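You operate a simulated robot arm through the tools that you are given. There is no shell and no other tool.

You run a simulated two-armed robot. Do the job below in one go: nothing can be reset, and whatever is moved stays where it is left.

TASK
Set the kiln as the firing card says, latch it and start it.
Fine: programme and hold time from the card; one press of start.

Only the result counts: the job must be done as asked and must still hold three seconds after the hand-in. Knocking over, shifting, dropping, spilling or breaking anything else fails it.

THE ROBOT
Two 7-joint arms with fingered hands on one trunk that stands fixed in place. Base frame: the origin is at the foot of the trunk, x ahead of it, y to its left, z up. Lengths are in mm, angles in rad, forces in N, time in s.
The left shoulder is at [70, 166, 1068], the right one opposite. With the tool pointing down near the work surface each hand reaches from about 460 to 960 mm from the base axis, measured 20 degrees to its own side. Payload 4.1 kg a hand.
The tool frame of a hand sits at the grasp point between the pads (the TCP): z along the fingers, y along the line on which they close. The tips reach 32 mm beyond it. The gripper opens to 108 mm. The gripper's body begins 38 mm behind the TCP. The gripper is a hand of 4 fingers: y runs from the thumb to the fingers, the wrist lies at [-16, -108, -186] in the tool frame, and closing takes about 1.5 s.
Orientation is that of the tool frame in the base frame, as [roll, pitch, yaw] about the fixed x, y, z axes, in that order (R = Rz(yaw) Ry(pitch) Rx(roll)). With the fingers straight down and the wrist toward the robot, the tool's x, y and z point along [0, 1, 0], [1, 0, 0] and [0, 0, -1] of the base frame.

THE INTERFACE
- The arms move only by the tool apply_moves. It takes "left_commands", "right_commands" or both (then of equal length, played together; a hand with none holds still); each is a list of rows, each an object (a shift or turn left out is 0, a gripper value left out holds the last) with "linear": the shift along the tool's x, y, z in mm, a list of three; "rot": the turn, a rotation vector about the tool's x, y, z in rad, a list of three. In form: [{"linear": [x, y, z], "rot": [wx, wy, wz]}, ...]. A call has 1 to 20 rows; each row shifts and turns the commanded pose from where the row before left it, along the tool's axes as they then stand. "left_fingers" and "right_fingers" are, for a hand that has rows, the closure, from 0 (fully open) to 1 (shut), set as the call begins (left out, the last holds). A row lasts 0.2 s, in which the tool goes at most 50 mm and 0.15 rad; a call with a longer step from one row to the next is refused whole, and so is a gripper value outside its range. Where a pose cannot be reached the arm comes as near as it can. A force on the tool above 40 N (or 10 N above the force at the start of the call, whichever is more), or a blocked arm, ends the call early, and 0.2 s more pass. The fingers move at their own pace (about 45 mm/s each) and stop on an object; they squeeze with about 23 N. The grip force told is the motor's: it shows also when the fingers shut on nothing. Time passes only in rows, and 0.2 s behind the last, so rows that do not move let the fingers close. The reply holds the time, the measured pose of the TCP, the force on the tool along the base axes, the opening and the grip force, in the units named above and with some noise, with the torque about the TCP (base axes, N m) and any sound that the robot's microphone picked up, and new pictures: "pictures" is both (left out), scene, wrist or none (wrist: the cameras of the hands that moved).
- Cameras (640 x 400 px; columns grow to the right, rows downward): "scene" is now at [127.6, 49, 1307.3]; the picture's right is [0.53, -0.85, 0.00], its down [-0.40, -0.25, -0.88] and it looks along [0.75, 0.47, -0.47] (base axes); focal length 227 px, centre (320, 200). "left" rides on the left gripper at [-64, -93, -132] in its tool frame; the picture's right is [-0.80, -0.28, 0.53], its down [0.55, -0.71, 0.45] and it looks along [0.25, 0.65, 0.72] (tool axes); focal length 247 px, centre (320, 200). "right" rides on the right gripper at [64, -93, -132] in its tool frame; the picture's right is [-0.80, 0.28, -0.53], its down [-0.55, -0.71, 0.45] and it looks along [-0.25, 0.65, 0.72] (tool axes); focal length 247 px, centre (320, 200). There is no depth. A picture from a camera that has moved, and an enlarged one, comes with that camera's place and axes in the base frame and with its lens.
- lift_body(by): slides the trunk up (or, below 0, down) by that many mm; the arms and the scene camera ride with it, the base frame stays. It gives what a move gives, with no picture.
- set_grasp(shape, hand): the hand has 4 fingers and takes this shape, open, in about a second: jaw (thumb against the fingers, like two jaws); tri (thumb and two fingers); tip (a fingertip pinch); poke (one finger out to press); point (the index stretched); flat (the hand flat); cup (the hand cupped); fist (a fist). The gripper value then closes the fingers along that shape, each until it touches; the sizes above hold for jaw. It gives what a move gives, with no picture.
- turn_head(pan, tilt): turns the head with the scene camera to pan (to the left, within 1.501 rad either way) and tilt (down, from -0.506 to 1.204), counted from straight ahead of the robot. It gives what a move gives, and a new picture of the scene camera.
- zoom(camera, box): a new picture of the part [left, top, right, bottom] of that camera's present view, enlarged. It takes no simulated time.
- sign_off(): hands the job in; it is judged then, once.

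Places have to be worked out from the pictures, the camera data and where the tool is seen. Open the grippers and draw the arms clear of the work before you hand the job in, unless the task says otherwise.

The tools are called by a JSON object that holds its "op" and its "data". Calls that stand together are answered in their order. apply_moves: Moves the arms, as the interface text tells. Its arguments: {"type":"object","properties":{"left_commands":{"type":"array"},"left_fingers":{"type":"number"},"right_commands":{"type":"array"},"right_fingers":{"type":"number"},"pictures":{"type":"string","enum":["both","scene","wrist","none"]}},"required":[]} The other tools are called the same way: lift_body (by) slides the trunk up or down; set_grasp (shape, hand) gives the hand a shape; turn_head (pan, tilt) turns the head that bears the scene camera; zoom (camera, box) takes an enlarged picture of a part of a camera's view; sign_off () hands the job in.

At the start:

```text
time: 0.0
left_position: [381.3, 536.9, 1240.5]
left_ee_rot: [3.14, 0.0, 1.572]
left_force: [-0.9, 0.2, 0.8]
left_ft_torque: [-0.01, -0.01, 0.0]
left_finger_gap: 107.6
left_grip_force: 0.1
left_shape: jaw
right_position: [694.2, 54.2, 1236.8]
right_ee_rot: [-3.141, 0.001, 1.569]
right_force: [-0.2, 0.2, -0.9]
right_ft_torque: [-0.02, 0.02, 0.0]
right_finger_gap: 107.7
right_grip_force: 0.1
right_shape: jaw
trunk travel left (down, up): [-575.0, 365.0]
head pan, tilt: [0.555, 0.485]
```

scene: 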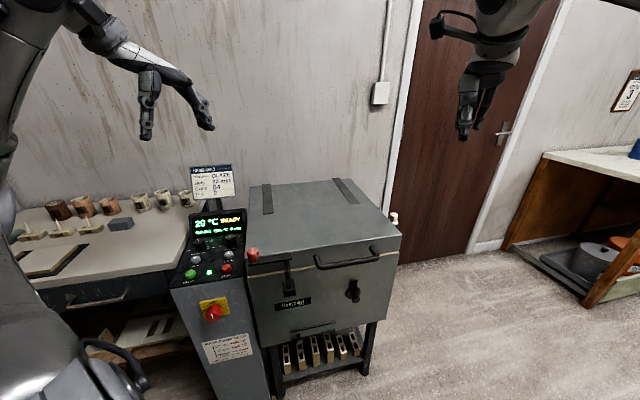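
right: 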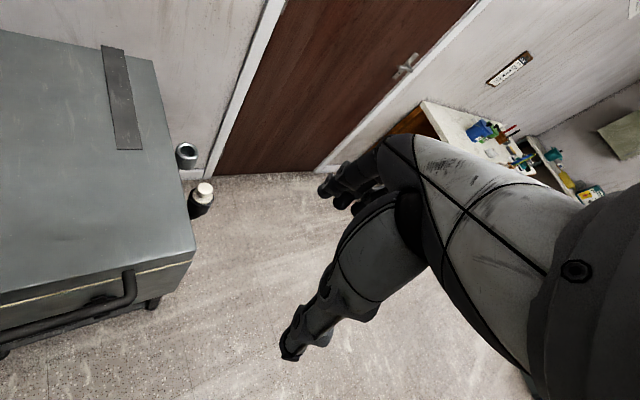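
left: 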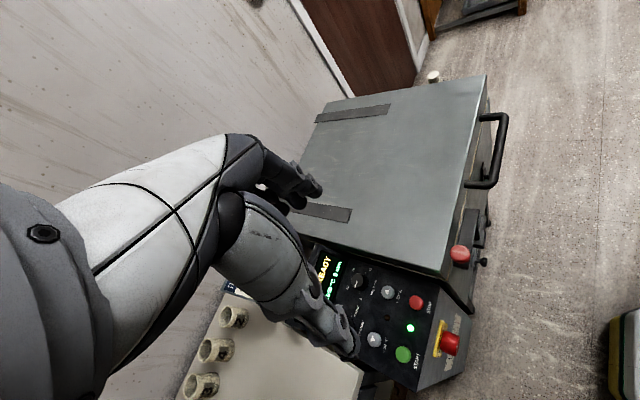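

The scene shows a kiln with a control panel, a card standing behind the panel, and a red-knobbed latch. I'll zoom in on the card, the panel and the notice below.

{"op": "zoom", "data": {"camera": "scene", "box": [180, 155, 250, 205]}}

{"op": "zoom", "data": {"camera": "scene", "box": [165, 200, 265, 290]}}

{"op": "zoom", "data": {"camera": "scene", "box": [190, 290, 270, 370]}}

{"op": "zoom", "data": {"camera": "left", "box": [290, 230, 490, 400]}}

{"op": "zoom", "data": {"camera": "scene", "box": [240, 230, 400, 330]}}

```text
8.00 times, centred on (215, 180) of scene
camera zoom: at [127.6, 49.0, 1307.3], right [0.53, -0.85, 0.0], down [-0.4, -0.25, -0.88], along [0.75, 0.47, -0.47], focal length 1816 px, centre (1160, 360)
```

zoom: 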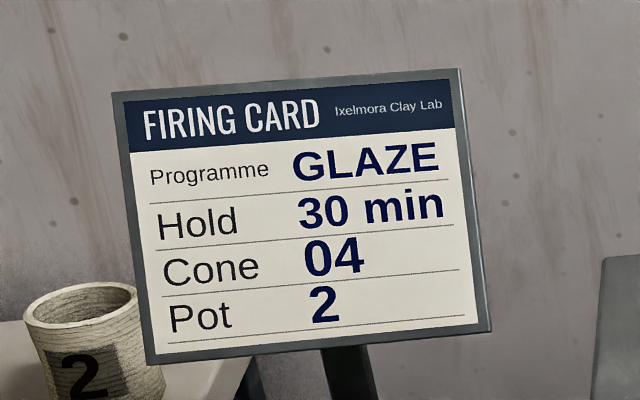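

```text
4.44 times, centred on (215, 245) of scene
camera zoom: at [127.6, 49.0, 1307.3], right [0.53, -0.85, 0.0], down [-0.4, -0.25, -0.88], along [0.75, 0.47, -0.47], focal length 1009 px, centre (787, 0)
```

zoom: 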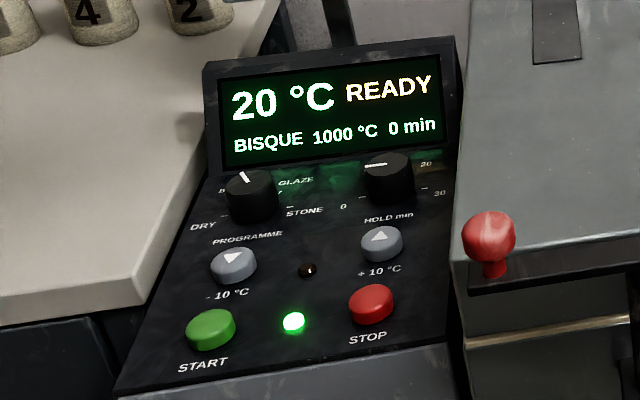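

```text
5.00 times, centred on (230, 330) of scene
camera zoom: at [127.6, 49.0, 1307.3], right [0.53, -0.85, 0.0], down [-0.4, -0.25, -0.88], along [0.75, 0.47, -0.47], focal length 1135 px, centre (770, -450)
```

zoom: 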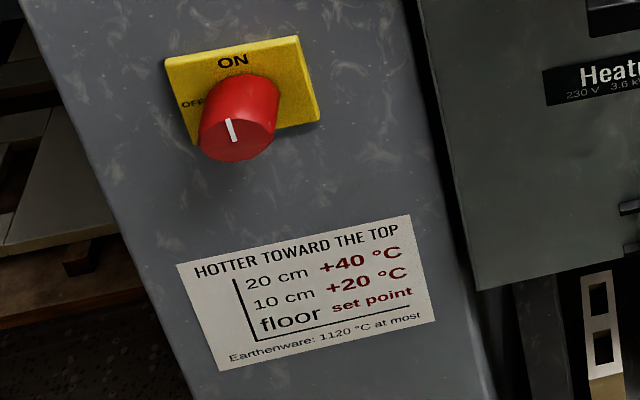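

```text
2.35 times, centred on (390, 315) of left
camera zoom: at [287.1, 472.9, 1370.7], right [-0.28, -0.8, -0.53], down [-0.71, 0.55, -0.45], along [0.65, 0.25, -0.72], focal length 581 px, centre (155, -71)
```

zoom: 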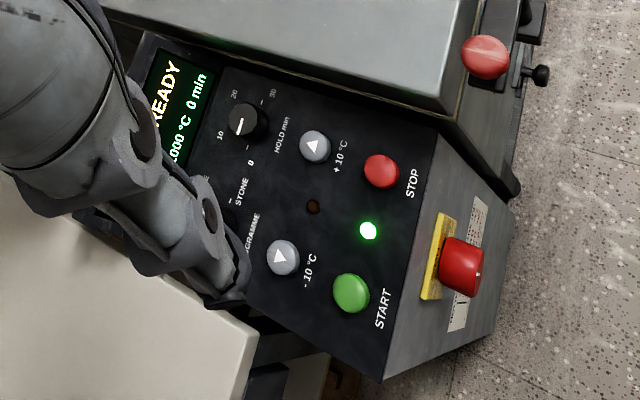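

```text
4.00 times, centred on (320, 280) of scene
camera zoom: at [127.6, 49.0, 1307.3], right [0.53, -0.85, 0.0], down [-0.4, -0.25, -0.88], along [0.75, 0.47, -0.47], focal length 908 px, centre (320, -120)
```

zoom: 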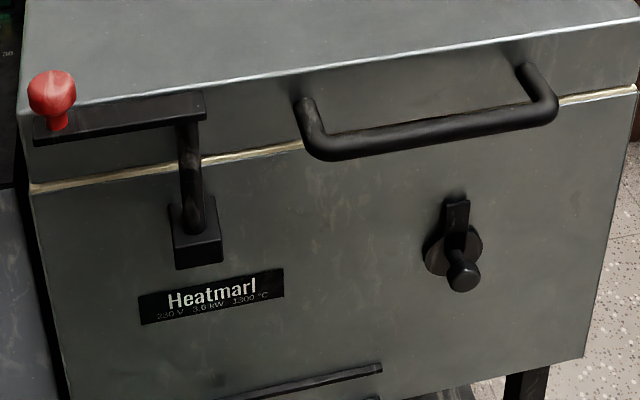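

The card reads GLAZE, hold 30 min, cone 04, pot 2, and the display shows BISQUE 1000 °C with 0 min. I'll turn the head to look for any cone chart or other notes, and get better views of the latch.

{"op": "turn_head", "data": {"pan": 0.9, "tilt": 0.75}}

{"op": "turn_head", "data": {"pan": -0.4, "tilt": 0.4}}

{"op": "turn_head", "data": {"pan": 1.4, "tilt": 0.4}}

{"op": "turn_head", "data": {"pan": 0.6, "tilt": 0.7}}

```text
time: 0.8
left_position: [380.0, 535.0, 1239.2]
left_ee_rot: [3.141, -0.001, 1.571]
left_force: [-0.1, 0.0, -0.4]
left_ft_torque: [0.01, -0.01, -0.02]
left_finger_gap: 107.7
left_grip_force: 0.1
left_shape: jaw
right_position: [693.4, 54.4, 1237.1]
right_ee_rot: [-3.141, -0.002, 1.572]
right_force: [0.6, -0.6, -0.1]
right_ft_torque: [0.03, 0.0, 0.02]
right_finger_gap: 107.7
right_grip_force: 0.2
right_shape: jaw
trunk travel left (down, up): [-575.0, 365.0]
head pan, tilt: [0.901, 0.75]
camera scene: at [101.6, 65.8, 1284.0], right [0.78, -0.62, 0.0], down [-0.42, -0.53, -0.73], along [0.45, 0.57, -0.68], focal length 227 px, centre (320, 200)
```

scene: 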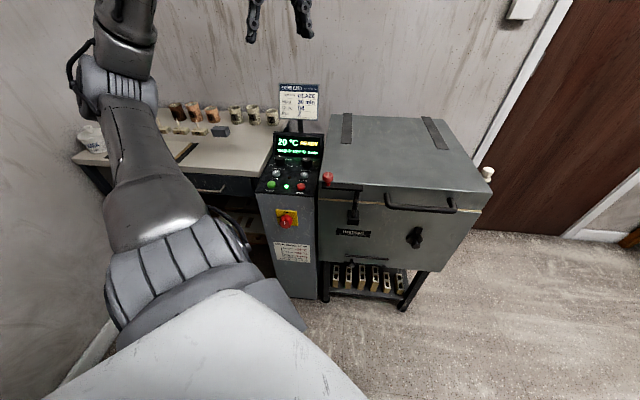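

```text
time: 2.3
left_position: [379.9, 537.0, 1239.2]
left_ee_rot: [-3.141, -0.001, 1.572]
left_force: [-0.4, 0.3, 0.1]
left_ft_torque: [0.0, 0.0, -0.04]
left_finger_gap: 107.9
left_grip_force: 0.1
left_shape: jaw
right_position: [694.1, 53.3, 1236.8]
right_ee_rot: [-3.141, -0.001, 1.571]
right_force: [-0.7, -0.4, 0.1]
right_ft_torque: [0.01, 0.0, 0.01]
right_finger_gap: 107.5
right_grip_force: 0.0
right_shape: jaw
trunk travel left (down, up): [-575.0, 365.0]
head pan, tilt: [-0.4, 0.4]
camera scene: at [135.4, -35.1, 1315.1], right [-0.39, -0.92, 0.0], down [-0.36, 0.15, -0.92], along [0.85, -0.36, -0.39], focal length 227 px, centre (320, 200)
```

scene: 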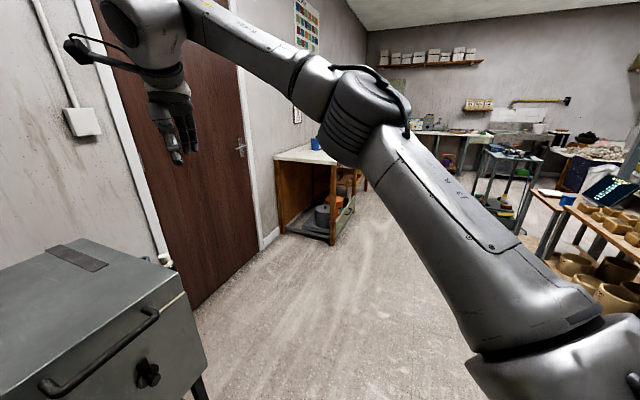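

```text
time: 4.1
left_position: [379.5, 535.7, 1240.3]
left_ee_rot: [3.141, 0.0, 1.571]
left_force: [-0.6, 0.6, 0.4]
left_ft_torque: [0.05, 0.03, 0.01]
left_finger_gap: 107.6
left_grip_force: 0.0
left_shape: jaw
right_position: [693.7, 53.5, 1237.1]
right_ee_rot: [-3.142, -0.001, 1.571]
right_force: [0.4, 0.4, 0.0]
right_ft_torque: [-0.04, -0.01, 0.0]
right_finger_gap: 107.7
right_grip_force: 0.0
right_shape: jaw
trunk travel left (down, up): [-575.0, 365.0]
head pan, tilt: [1.4, 0.4]
camera scene: at [65.9, 92.2, 1315.1], right [0.99, -0.17, 0.0], down [-0.07, -0.38, -0.92], along [0.16, 0.91, -0.39], focal length 227 px, centre (320, 200)
```

scene: 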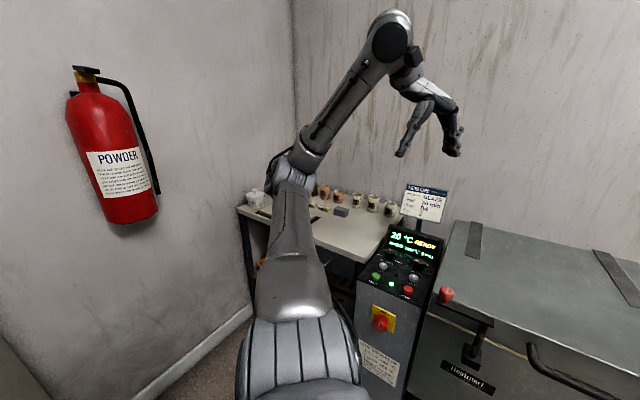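

```text
time: 5.2
left_position: [380.9, 536.4, 1239.6]
left_ee_rot: [-3.141, 0.0, 1.572]
left_force: [-0.1, 0.1, -0.6]
left_ft_torque: [-0.03, 0.04, 0.0]
left_finger_gap: 107.7
left_grip_force: 0.0
left_shape: jaw
right_position: [694.2, 54.2, 1236.2]
right_ee_rot: [3.141, -0.001, 1.571]
right_force: [0.5, 0.6, 0.1]
right_ft_torque: [-0.02, 0.01, 0.02]
right_finger_gap: 107.5
right_grip_force: 0.1
right_shape: jaw
trunk travel left (down, up): [-575.0, 365.0]
head pan, tilt: [0.6, 0.7]
camera scene: at [120.1, 49.0, 1288.3], right [0.57, -0.82, 0.0], down [-0.53, -0.36, -0.77], along [0.63, 0.43, -0.64], focal length 227 px, centre (320, 200)
```

scene: 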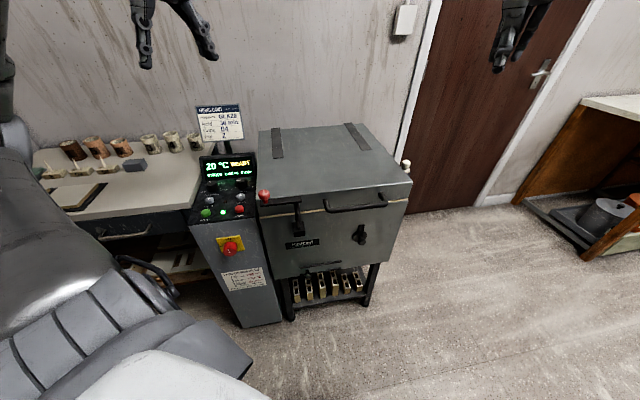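

I'll check the poster on the far wall in case it is a cone chart, then come back to the kiln for measurements.

{"op": "turn_head", "data": {"pan": -0.45, "tilt": 0.1}}

{"op": "zoom", "data": {"camera": "scene", "box": [240, 60, 320, 130]}}

{"op": "turn_head", "data": {"pan": 0.75, "tilt": 0.75}}

{"op": "zoom", "data": {"camera": "scene", "box": [210, 120, 350, 220]}}

{"op": "zoom", "data": {"camera": "left", "box": [430, 80, 550, 280]}}

```text
time: 6.5
left_position: [379.4, 536.5, 1239.6]
left_ee_rot: [-3.141, 0.0, 1.571]
left_force: [-0.2, 0.2, 0.0]
left_ft_torque: [0.0, 0.01, 0.02]
left_finger_gap: 107.7
left_grip_force: 0.0
left_shape: jaw
right_position: [694.3, 54.0, 1236.6]
right_ee_rot: [3.141, 0.0, 1.57]
right_force: [0.0, 0.0, -0.1]
right_ft_torque: [0.0, 0.03, 0.02]
right_finger_gap: 107.8
right_grip_force: 0.0
right_shape: jaw
trunk travel left (down, up): [-575.0, 365.0]
head pan, tilt: [-0.45, 0.099]
camera scene: at [133.0, -39.1, 1343.0], right [-0.43, -0.9, 0.0], down [-0.09, 0.04, -0.99], along [0.9, -0.43, -0.1], focal length 227 px, centre (320, 200)
```

scene: 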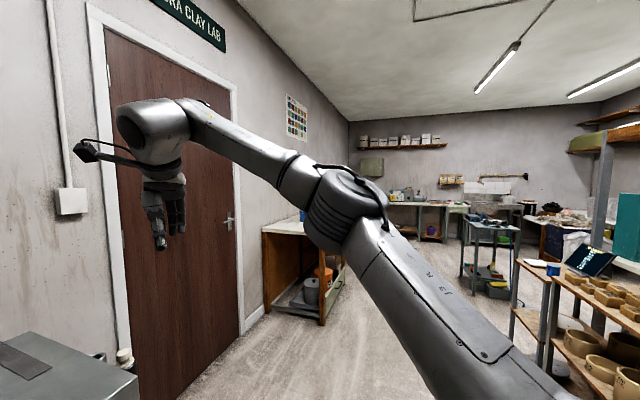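

```text
5.71 times, centred on (280, 95) of scene
camera zoom: at [133.0, -39.1, 1343.0], right [-0.43, -0.9, 0.0], down [-0.09, 0.04, -0.99], along [0.9, -0.43, -0.1], focal length 1297 px, centre (549, 800)
```

zoom: 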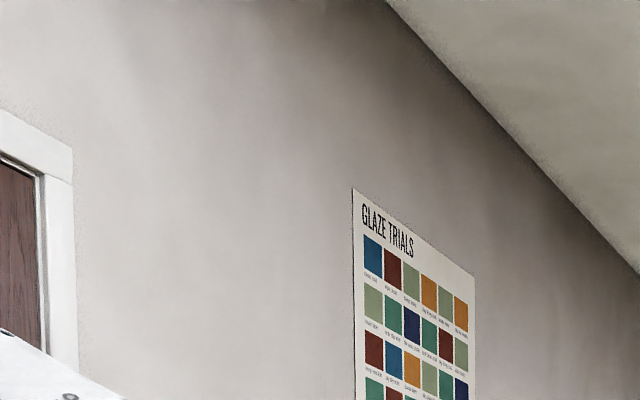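

```text
time: 7.9
left_position: [379.6, 535.6, 1238.6]
left_ee_rot: [3.141, 0.001, 1.57]
left_force: [-0.3, -0.2, 0.3]
left_ft_torque: [0.01, 0.02, 0.02]
left_finger_gap: 107.5
left_grip_force: 0.0
left_shape: jaw
right_position: [693.8, 54.1, 1237.0]
right_ee_rot: [3.14, 0.0, 1.569]
right_force: [-0.6, 0.0, 0.0]
right_ft_torque: [0.0, -0.01, 0.05]
right_finger_gap: 107.5
right_grip_force: 0.2
right_shape: jaw
trunk travel left (down, up): [-575.0, 365.0]
head pan, tilt: [0.75, 0.75]
camera scene: at [110.7, 57.4, 1284.0], right [0.68, -0.73, 0.0], down [-0.5, -0.46, -0.73], along [0.54, 0.5, -0.68], focal length 227 px, centre (320, 200)
```

scene: 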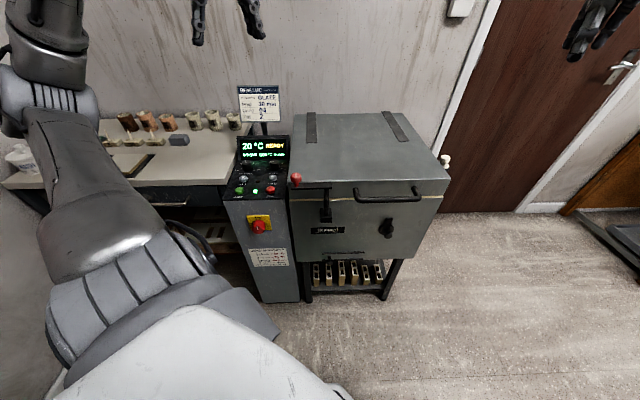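

```text
4.00 times, centred on (280, 170) of scene
camera zoom: at [110.7, 57.4, 1284.0], right [0.68, -0.73, 0.0], down [-0.5, -0.46, -0.73], along [0.54, 0.5, -0.68], focal length 908 px, centre (480, 320)
```

zoom: 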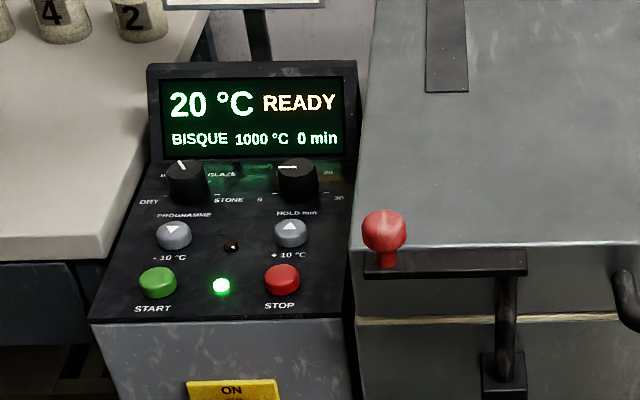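

```text
2.00 times, centred on (490, 180) of left
camera zoom: at [287.2, 473.0, 1370.7], right [-0.28, -0.8, -0.53], down [-0.71, 0.55, -0.45], along [0.65, 0.25, -0.72], focal length 494 px, centre (-20, 240)
```

zoom: 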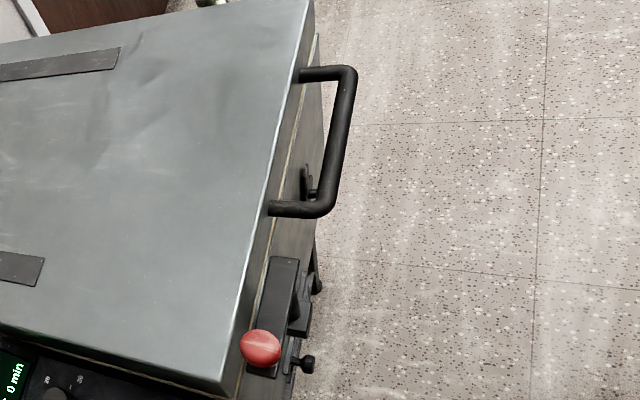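

The poster is only glaze trials. Triangulating gives START near (341, 629, 806), STOP near (411, 558, 806), the hold knob near (501, 647) with its top about 828, the programme knob near (432, 717), and the red latch ball near (425, 439, 911). Next I'll look closely at the knobs, latch and hand.

{"op": "zoom", "data": {"camera": "scene", "box": [228, 150, 298, 195]}}

{"op": "zoom", "data": {"camera": "left", "box": [330, 240, 430, 310]}}

{"op": "zoom", "data": {"camera": "left", "box": [430, 200, 500, 300]}}

{"op": "zoom", "data": {"camera": "scene", "box": [160, 0, 290, 60]}}

{"op": "zoom", "data": {"camera": "left", "box": [180, 120, 380, 380]}}

```text
8.89 times, centred on (263, 172) of scene
camera zoom: at [110.7, 57.4, 1284.0], right [0.68, -0.73, 0.0], down [-0.5, -0.46, -0.73], along [0.54, 0.5, -0.68], focal length 2018 px, centre (827, 444)
```

zoom: 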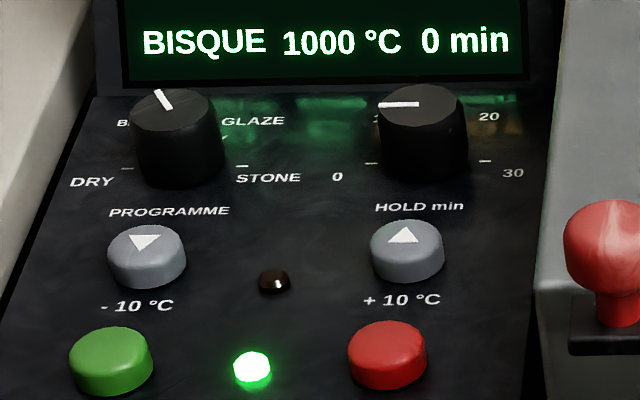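

```text
5.71 times, centred on (380, 275) of left
camera zoom: at [287.2, 473.0, 1370.7], right [-0.28, -0.8, -0.53], down [-0.71, 0.55, -0.45], along [0.65, 0.25, -0.72], focal length 1411 px, centre (-23, -229)
```

zoom: 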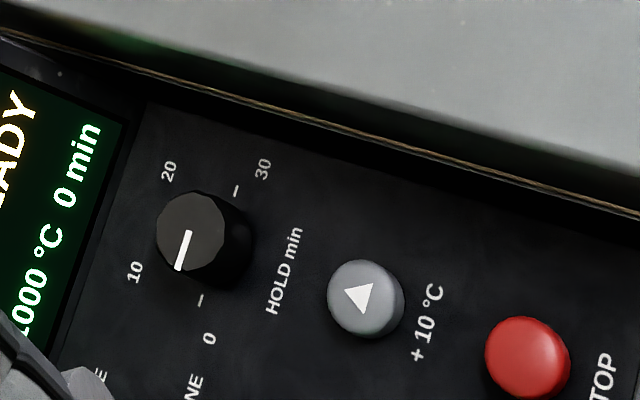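

```text
4.00 times, centred on (465, 250) of left
camera zoom: at [287.2, 473.0, 1370.7], right [-0.28, -0.8, -0.53], down [-0.71, 0.55, -0.45], along [0.65, 0.25, -0.72], focal length 988 px, centre (-260, 0)
```

zoom: 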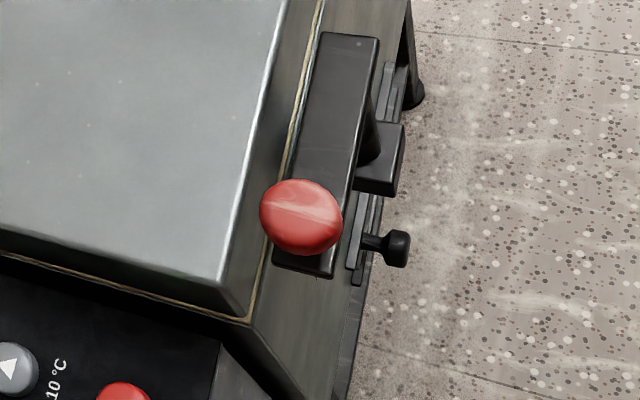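

```text
4.92 times, centred on (225, 30) of scene
camera zoom: at [110.7, 57.4, 1284.0], right [0.68, -0.73, 0.0], down [-0.5, -0.46, -0.73], along [0.54, 0.5, -0.68], focal length 1118 px, centre (788, 1037)
```

zoom: 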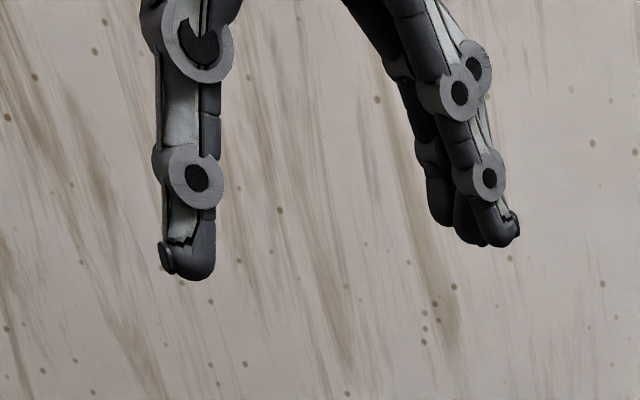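

```text
1.54 times, centred on (280, 250) of left
camera zoom: at [287.2, 473.0, 1370.7], right [-0.28, -0.8, -0.53], down [-0.71, 0.55, -0.45], along [0.65, 0.25, -0.72], focal length 380 px, centre (382, 123)
```

zoom: 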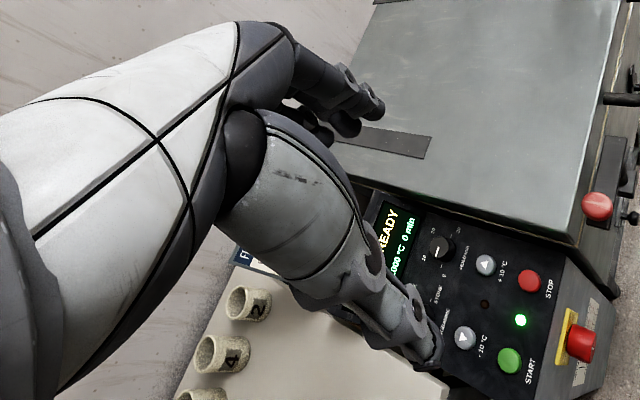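

The ticks show 0 and 30 (and DRY/STONE) at ∓90°, with 10/20 (BISQUE/GLAZE) at ∓30°. So the programme knob needs +60° clockwise and the hold knob +180°. I'll bring the left hand, half closed, above the programme knob at a safe height.

{"op": "apply_moves", "data": {"left_commands": [{"linear": [22.75, 6.5, 35]}, {"linear": [22.75, 6.5, 35]}, {"linear": [22.75, 6.5, 35]}, {"linear": [22.75, 6.5, 35]}, {"linear": [22.75, 6.5, 35]}, {"linear": [22.75, 6.5, 35]}, {"linear": [22.75, 6.5, 35]}, {"linear": [22.75, 6.5, 35]}, {"linear": [0, 0, 0]}], "left_fingers": 0.5}}

```text
time: 9.9
left_position: [431.0, 718.5, 961.5]
left_ee_rot: [3.141, 0.001, 1.57]
left_force: [-0.3, -0.5, 0.5]
left_ft_torque: [0.01, -0.03, 0.0]
left_finger_gap: 54.3
left_grip_force: 0.1
left_shape: jaw
right_position: [693.2, 54.4, 1237.4]
right_ee_rot: [-3.141, 0.001, 1.572]
right_force: [-0.2, -0.4, -0.6]
right_ft_torque: [-0.02, 0.01, -0.02]
right_finger_gap: 107.7
right_grip_force: 0.0
right_shape: jaw
trunk travel left (down, up): [-575.0, 365.0]
head pan, tilt: [0.75, 0.75]
camera scene: at [110.4, 56.8, 1284.1], right [0.68, -0.73, 0.0], down [-0.5, -0.46, -0.73], along [0.53, 0.5, -0.68], focal length 227 px, centre (320, 200)
camera left: at [337.8, 655.5, 1092.1], right [-0.28, -0.8, -0.53], down [-0.71, 0.55, -0.45], along [0.65, 0.25, -0.72], focal length 247 px, centre (320, 200)
```

scene: 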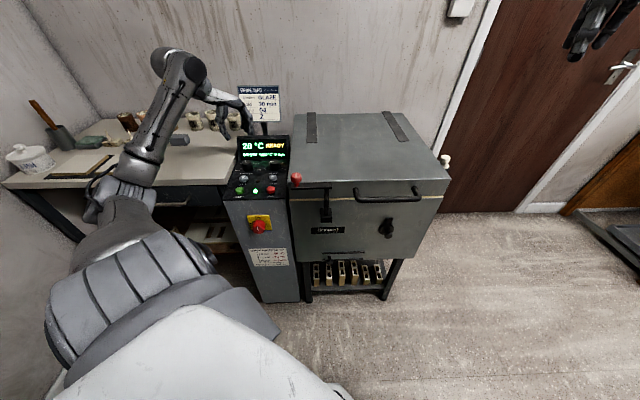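
left: 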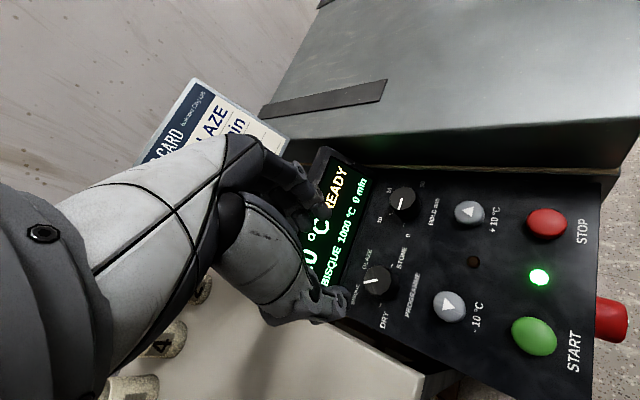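

The hand is over the programme knob at z 961. I'll zoom the wrist view to refine both knob centres and see the fingertips.

{"op": "zoom", "data": {"camera": "left", "box": [280, 160, 480, 340]}}

{"op": "zoom", "data": {"camera": "scene", "box": [190, 80, 310, 210]}}

```text
2.22 times, centred on (380, 250) of left
camera zoom: at [337.8, 655.5, 1092.1], right [-0.28, -0.8, -0.53], down [-0.71, 0.55, -0.45], along [0.65, 0.25, -0.72], focal length 549 px, centre (187, 89)
```

zoom: 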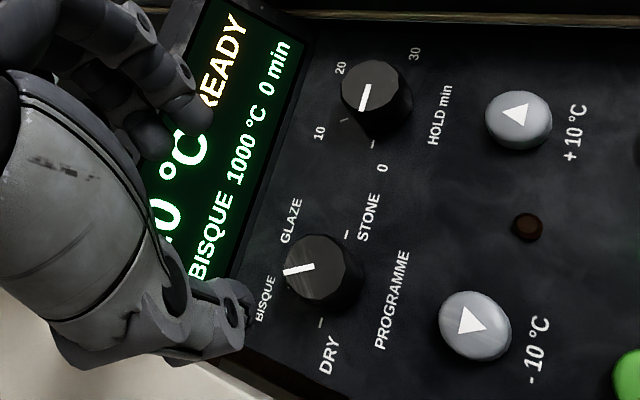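

```text
3.08 times, centred on (250, 145) of scene
camera zoom: at [110.4, 56.8, 1284.1], right [0.68, -0.73, 0.0], down [-0.5, -0.46, -0.73], along [0.53, 0.5, -0.68], focal length 698 px, centre (535, 369)
```

zoom: 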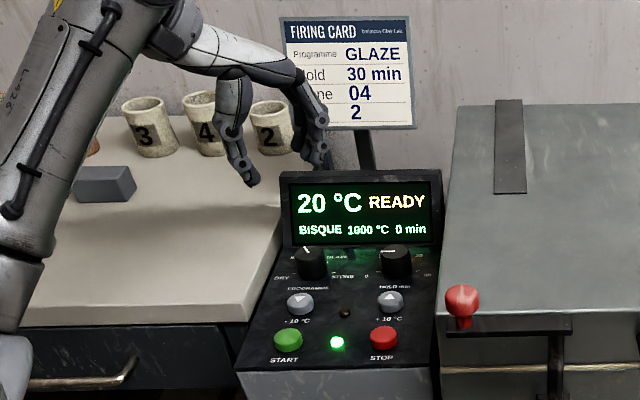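

Refined knob centres are programme ≈ (433, 719.5) and hold ≈ (502.5, 648). I'll rotate the hand 30° counter-clockwise as a pre-turn and descend to about 880, just above the programme knob.

{"op": "apply_moves", "data": {"left_commands": [{"linear": [1, 2, 20], "rot": [0, 0, -0.131]}, {"linear": [0, 0, 20], "rot": [0, 0, -0.131]}, {"linear": [0, 0, 20], "rot": [0, 0, -0.131]}, {"linear": [0, 0, 20], "rot": [0, 0, -0.131]}, {"linear": [0, 0, 0]}]}}

```text
time: 11.1
left_position: [436.0, 719.1, 877.9]
left_ee_rot: [3.141, 0.001, 2.096]
left_force: [0.0, -1.0, -0.3]
left_ft_torque: [0.0, -0.03, -0.03]
left_finger_gap: 54.3
left_grip_force: 0.0
left_shape: jaw
right_position: [693.5, 55.5, 1237.1]
right_ee_rot: [3.141, 0.0, 1.57]
right_force: [-0.5, 0.1, -0.2]
right_ft_torque: [0.02, 0.0, 0.01]
right_finger_gap: 107.5
right_grip_force: 0.1
right_shape: jaw
trunk travel left (down, up): [-575.0, 365.0]
head pan, tilt: [0.75, 0.75]
camera scene: at [110.5, 57.3, 1284.0], right [0.68, -0.73, 0.0], down [-0.5, -0.47, -0.73], along [0.53, 0.5, -0.68], focal length 227 px, centre (320, 200)
camera left: at [386.7, 618.5, 1009.1], right [0.16, -0.83, -0.53], down [-0.89, 0.12, -0.45], along [0.44, 0.54, -0.72], focal length 247 px, centre (320, 200)
```

scene: 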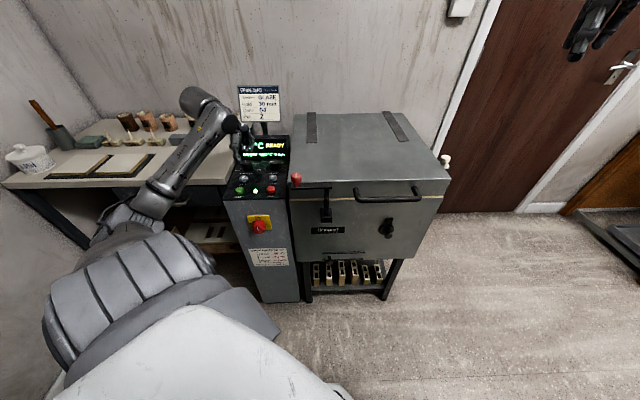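
left: 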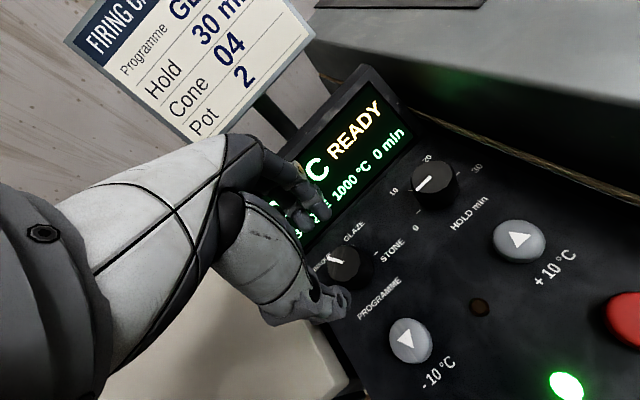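

{"op": "zoom", "data": {"camera": "left", "box": [260, 180, 440, 340]}}

{"op": "zoom", "data": {"camera": "scene", "box": [210, 100, 310, 210]}}

```text
2.50 times, centred on (350, 260) of left
camera zoom: at [386.7, 618.5, 1009.1], right [0.16, -0.83, -0.53], down [-0.89, 0.12, -0.45], along [0.44, 0.54, -0.72], focal length 617 px, centre (245, 50)
```

zoom: 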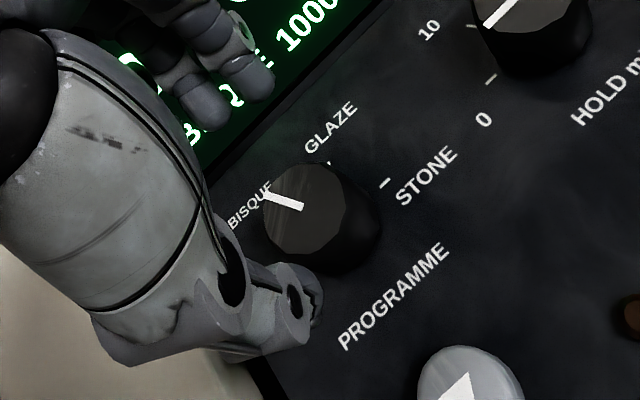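

```text
3.64 times, centred on (260, 155) of scene
camera zoom: at [110.5, 57.3, 1284.0], right [0.68, -0.73, 0.0], down [-0.5, -0.47, -0.73], along [0.53, 0.5, -0.68], focal length 825 px, centre (538, 364)
```

zoom: 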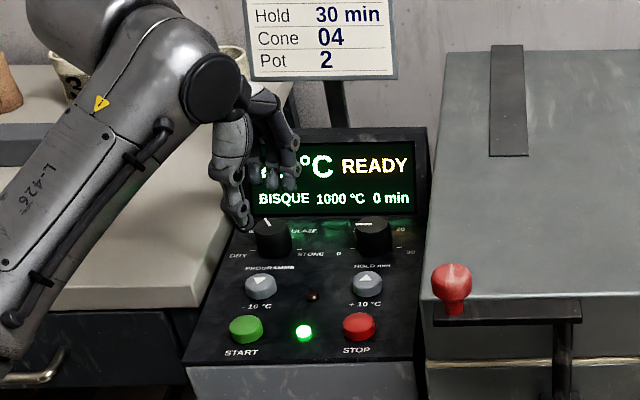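

The knob centre refines to (432.5, 719.7). I'll nudge the hand by about 2 mm and descend to z ≈ 839 so the fingertips straddle the knob.

{"op": "apply_moves", "data": {"left_commands": [{"linear": [1.4, -1.5, 13]}, {"linear": [0, 0, 13]}, {"linear": [0, 0, 13]}, {"linear": [0, 0, 0]}]}}

```text
time: 12.1
left_position: [432.6, 720.7, 839.3]
left_ee_rot: [3.14, 0.0, 2.092]
left_force: [-0.5, -0.8, 0.1]
left_ft_torque: [0.01, -0.01, -0.02]
left_finger_gap: 54.6
left_grip_force: 0.1
left_shape: jaw
right_position: [693.4, 53.9, 1236.1]
right_ee_rot: [-3.141, -0.001, 1.571]
right_force: [-0.7, 1.1, -0.5]
right_ft_torque: [0.02, 0.01, 0.01]
right_finger_gap: 107.8
right_grip_force: 0.1
right_shape: jaw
trunk travel left (down, up): [-575.0, 365.0]
head pan, tilt: [0.75, 0.75]
camera scene: at [110.6, 57.2, 1284.0], right [0.68, -0.73, 0.0], down [-0.5, -0.47, -0.73], along [0.53, 0.5, -0.68], focal length 227 px, centre (320, 200)
camera left: at [383.4, 620.1, 970.9], right [0.15, -0.83, -0.53], down [-0.89, 0.12, -0.45], along [0.44, 0.54, -0.72], focal length 247 px, centre (320, 200)
```

scene: 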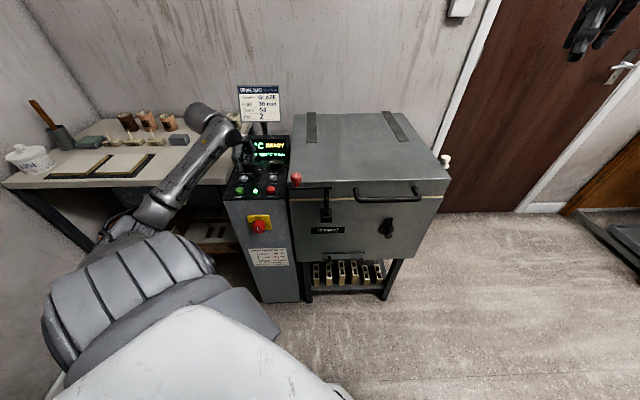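
left: 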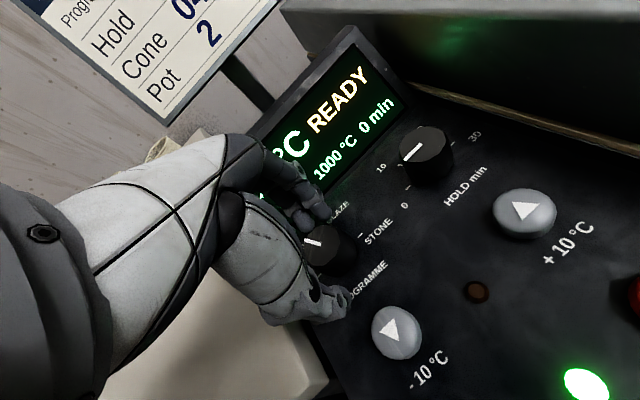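

{"op": "zoom", "data": {"camera": "left", "box": [260, 180, 420, 340]}}

{"op": "zoom", "data": {"camera": "scene", "box": [210, 130, 290, 200]}}

```text
2.50 times, centred on (340, 260) of left
camera zoom: at [383.4, 620.1, 970.9], right [0.15, -0.83, -0.53], down [-0.89, 0.12, -0.45], along [0.44, 0.54, -0.72], focal length 617 px, centre (270, 50)
```

zoom: 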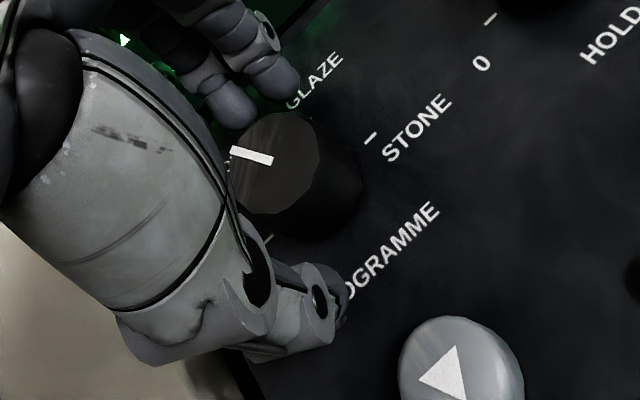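

```text
5.71 times, centred on (250, 165) of scene
camera zoom: at [110.6, 57.2, 1284.0], right [0.68, -0.73, 0.0], down [-0.5, -0.47, -0.73], along [0.53, 0.5, -0.68], focal length 1297 px, centre (720, 400)
```

zoom: 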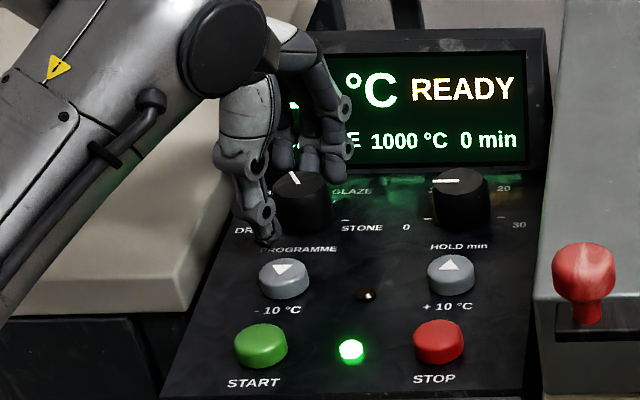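

The thumb and fingers straddle the knob with no contact. I'll close the fingers onto it and hold still.

{"op": "apply_moves", "data": {"left_commands": [{"linear": [0, 0, 0]}, {"linear": [0, 0, 0]}, {"linear": [0, 0, 0]}, {"linear": [0, 0, 0]}, {"linear": [0, 0, 0]}], "left_fingers": 1.0}}

{"op": "zoom", "data": {"camera": "left", "box": [260, 180, 420, 340]}}

{"op": "zoom", "data": {"camera": "scene", "box": [210, 130, 290, 200]}}

```text
time: 13.3
left_position: [431.7, 720.9, 839.1]
left_ee_rot: [-3.141, 0.0, 2.094]
left_force: [-2.5, -0.2, -1.7]
left_ft_torque: [-0.02, 0.06, -0.01]
left_finger_gap: 24.3
left_grip_force: 23.0
left_shape: jaw
right_position: [693.0, 56.2, 1237.6]
right_ee_rot: [-3.141, 0.0, 1.571]
right_force: [0.2, 0.2, 1.1]
right_ft_torque: [0.01, 0.01, -0.02]
right_finger_gap: 107.5
right_grip_force: 0.0
right_shape: jaw
trunk travel left (down, up): [-575.0, 365.0]
head pan, tilt: [0.75, 0.75]
camera scene: at [110.2, 57.6, 1284.0], right [0.68, -0.73, 0.0], down [-0.5, -0.47, -0.73], along [0.53, 0.5, -0.68], focal length 227 px, centre (320, 200)
camera left: at [383.0, 620.5, 970.9], right [0.15, -0.83, -0.53], down [-0.89, 0.12, -0.45], along [0.44, 0.54, -0.72], focal length 247 px, centre (320, 200)
```

scene: 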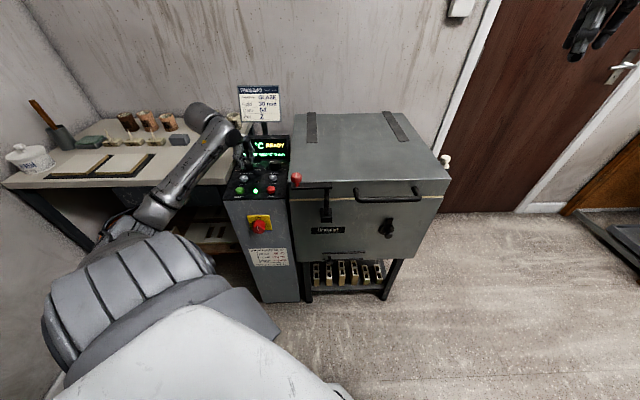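
left: 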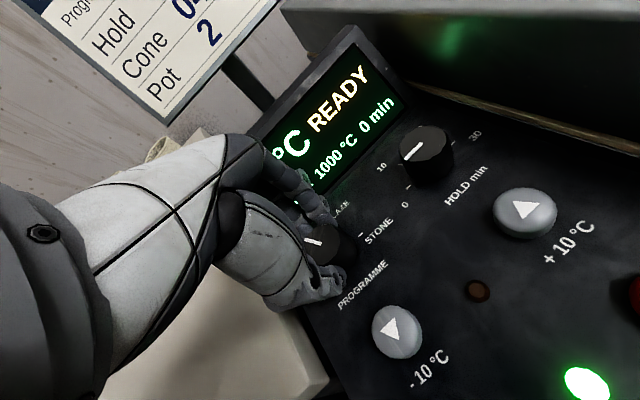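

```text
2.50 times, centred on (340, 260) of left
camera zoom: at [383.0, 620.5, 970.9], right [0.15, -0.83, -0.53], down [-0.89, 0.12, -0.45], along [0.44, 0.54, -0.72], focal length 617 px, centre (270, 50)
```

zoom: 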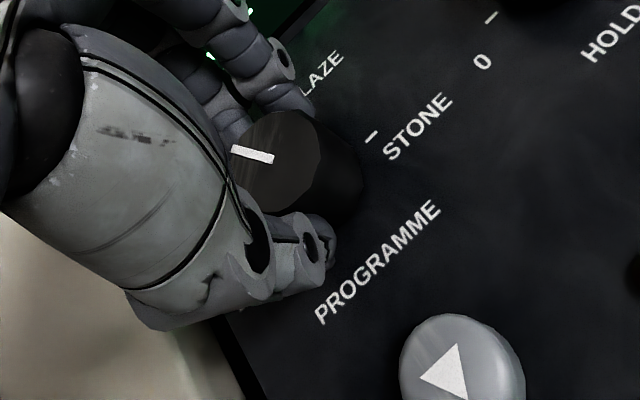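

```text
5.71 times, centred on (250, 165) of scene
camera zoom: at [110.2, 57.6, 1284.0], right [0.68, -0.73, 0.0], down [-0.5, -0.47, -0.73], along [0.53, 0.5, -0.68], focal length 1297 px, centre (720, 400)
```

zoom: 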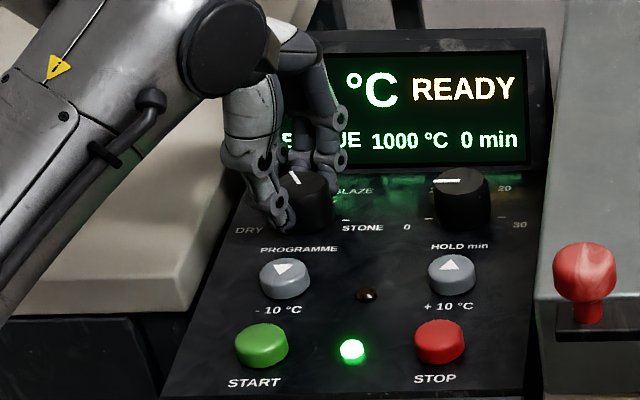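

The fingers hold the knob at 23 N with little side load. I'll turn it 60° clockwise about the tool axis.

{"op": "apply_moves", "data": {"left_commands": [{"rot": [0, 0, 0.131]}, {"rot": [0, 0, 0.131]}, {"rot": [0, 0, 0.131]}, {"rot": [0, 0, 0.131]}, {"rot": [0, 0, 0.131]}, {"rot": [0, 0, 0.131]}, {"rot": [0, 0, 0.131]}, {"rot": [0, 0, 0.131]}, {"rot": [0, 0, 0]}]}}

{"op": "zoom", "data": {"camera": "left", "box": [220, 120, 460, 320]}}

{"op": "zoom", "data": {"camera": "scene", "box": [210, 130, 290, 200]}}

```text
time: 15.3
left_position: [433.0, 721.3, 840.7]
left_ee_rot: [3.14, -0.001, 1.045]
left_force: [11.0, 18.9, 8.5]
left_ft_torque: [0.46, -0.34, 0.01]
left_finger_gap: 24.6
left_grip_force: 23.3
left_shape: jaw
right_position: [695.2, 57.1, 1236.9]
right_ee_rot: [-3.14, 0.003, 1.571]
right_force: [-0.2, -0.3, -0.7]
right_ft_torque: [0.0, -0.01, -0.03]
right_finger_gap: 107.4
right_grip_force: 0.0
right_shape: jaw
trunk travel left (down, up): [-575.0, 365.0]
head pan, tilt: [0.75, 0.75]
camera scene: at [111.5, 59.0, 1283.9], right [0.68, -0.73, 0.0], down [-0.5, -0.47, -0.73], along [0.53, 0.5, -0.68], focal length 227 px, centre (320, 200)
camera left: at [320.3, 712.9, 970.4], right [-0.64, -0.55, -0.53], down [-0.33, 0.83, -0.45], along [0.69, -0.11, -0.72], focal length 247 px, centre (320, 200)
```

scene: 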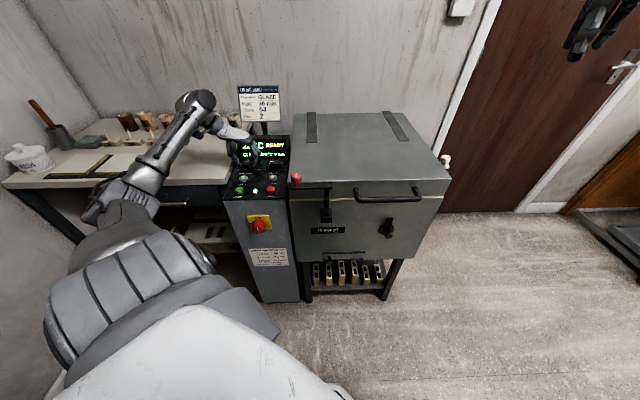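
left: 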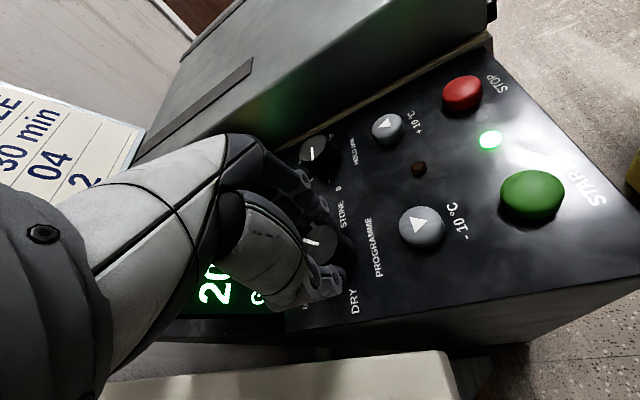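

```text
2.00 times, centred on (340, 220) of left
camera zoom: at [320.3, 712.9, 970.4], right [-0.64, -0.55, -0.53], down [-0.33, 0.83, -0.45], along [0.69, -0.11, -0.72], focal length 494 px, centre (280, 160)
```

zoom: 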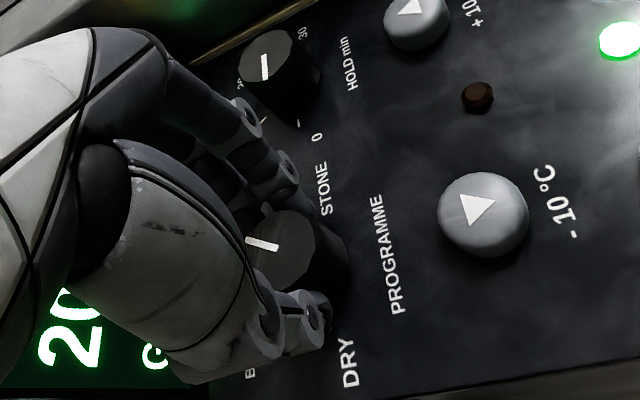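

```text
5.71 times, centred on (250, 165) of scene
camera zoom: at [111.5, 59.0, 1283.9], right [0.68, -0.73, 0.0], down [-0.5, -0.47, -0.73], along [0.53, 0.5, -0.68], focal length 1297 px, centre (720, 400)
```

zoom: 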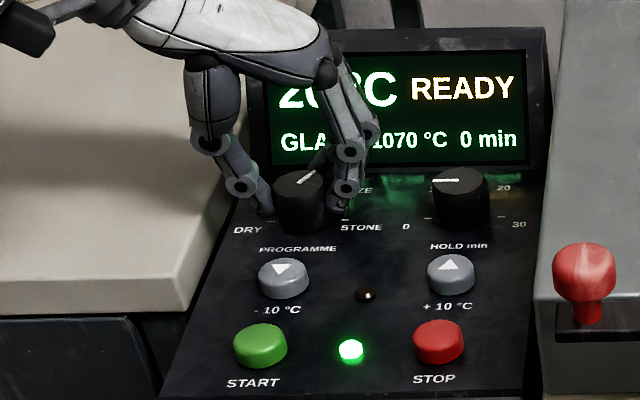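

The display now reads GLAZE at 1070 °C, which suits cone 04. I'll open the fingers and then lift clear.

{"op": "apply_moves", "data": {"left_commands": [{"linear": [0, 0, 0]}, {"linear": [0, 0, 0]}, {"linear": [0, 0, 0]}, {"linear": [0, 0, 0]}, {"linear": [0, 0, -15]}, {"linear": [0, 0, -25]}, {"linear": [0, 0, -25]}, {"linear": [0, 0, 0]}], "left_fingers": 0.5}}

{"op": "zoom", "data": {"camera": "scene", "box": [210, 130, 290, 200]}}

```text
time: 17.1
left_position: [431.6, 719.5, 905.3]
left_ee_rot: [-3.14, 0.0, 1.045]
left_force: [-1.6, 0.0, -0.5]
left_ft_torque: [0.0, -0.01, 0.0]
left_finger_gap: 53.8
left_grip_force: 0.1
left_shape: jaw
right_position: [693.8, 53.2, 1236.8]
right_ee_rot: [3.141, -0.002, 1.571]
right_force: [0.0, 0.8, -0.6]
right_ft_torque: [-0.01, 0.04, -0.01]
right_finger_gap: 107.6
right_grip_force: 0.0
right_shape: jaw
trunk travel left (down, up): [-575.0, 365.0]
head pan, tilt: [0.75, 0.75]
camera scene: at [110.7, 57.8, 1284.0], right [0.68, -0.73, 0.0], down [-0.5, -0.47, -0.73], along [0.53, 0.5, -0.68], focal length 227 px, centre (320, 200)
camera left: at [319.4, 711.5, 1036.7], right [-0.65, -0.55, -0.53], down [-0.34, 0.83, -0.45], along [0.69, -0.11, -0.72], focal length 247 px, centre (320, 200)
```

scene: 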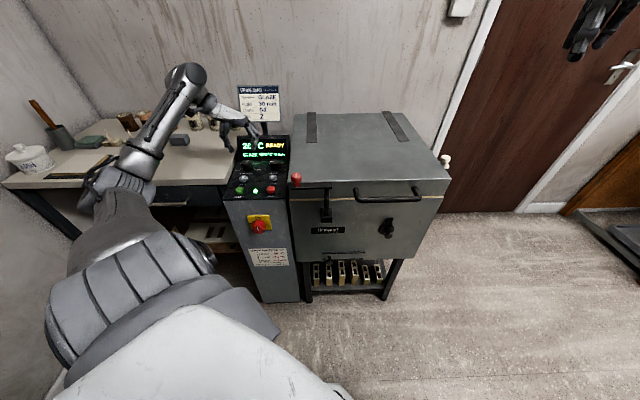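
left: 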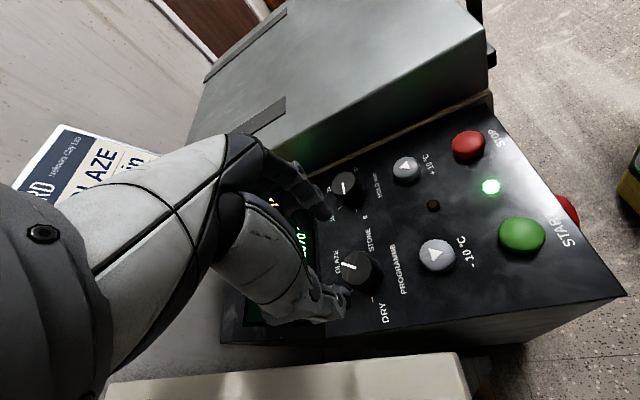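

```text
5.71 times, centred on (250, 165) of scene
camera zoom: at [110.7, 57.8, 1284.0], right [0.68, -0.73, 0.0], down [-0.5, -0.47, -0.73], along [0.53, 0.5, -0.68], focal length 1297 px, centre (720, 400)
```

zoom: 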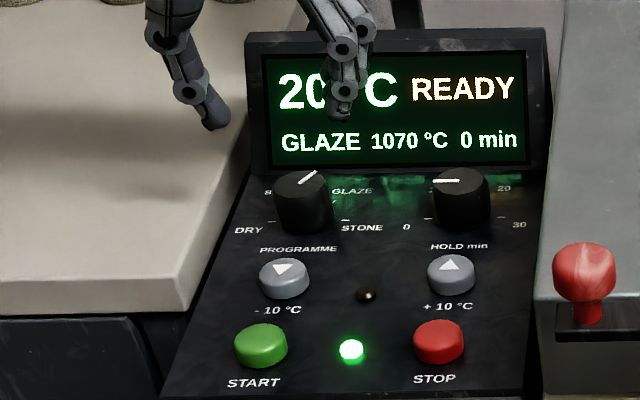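

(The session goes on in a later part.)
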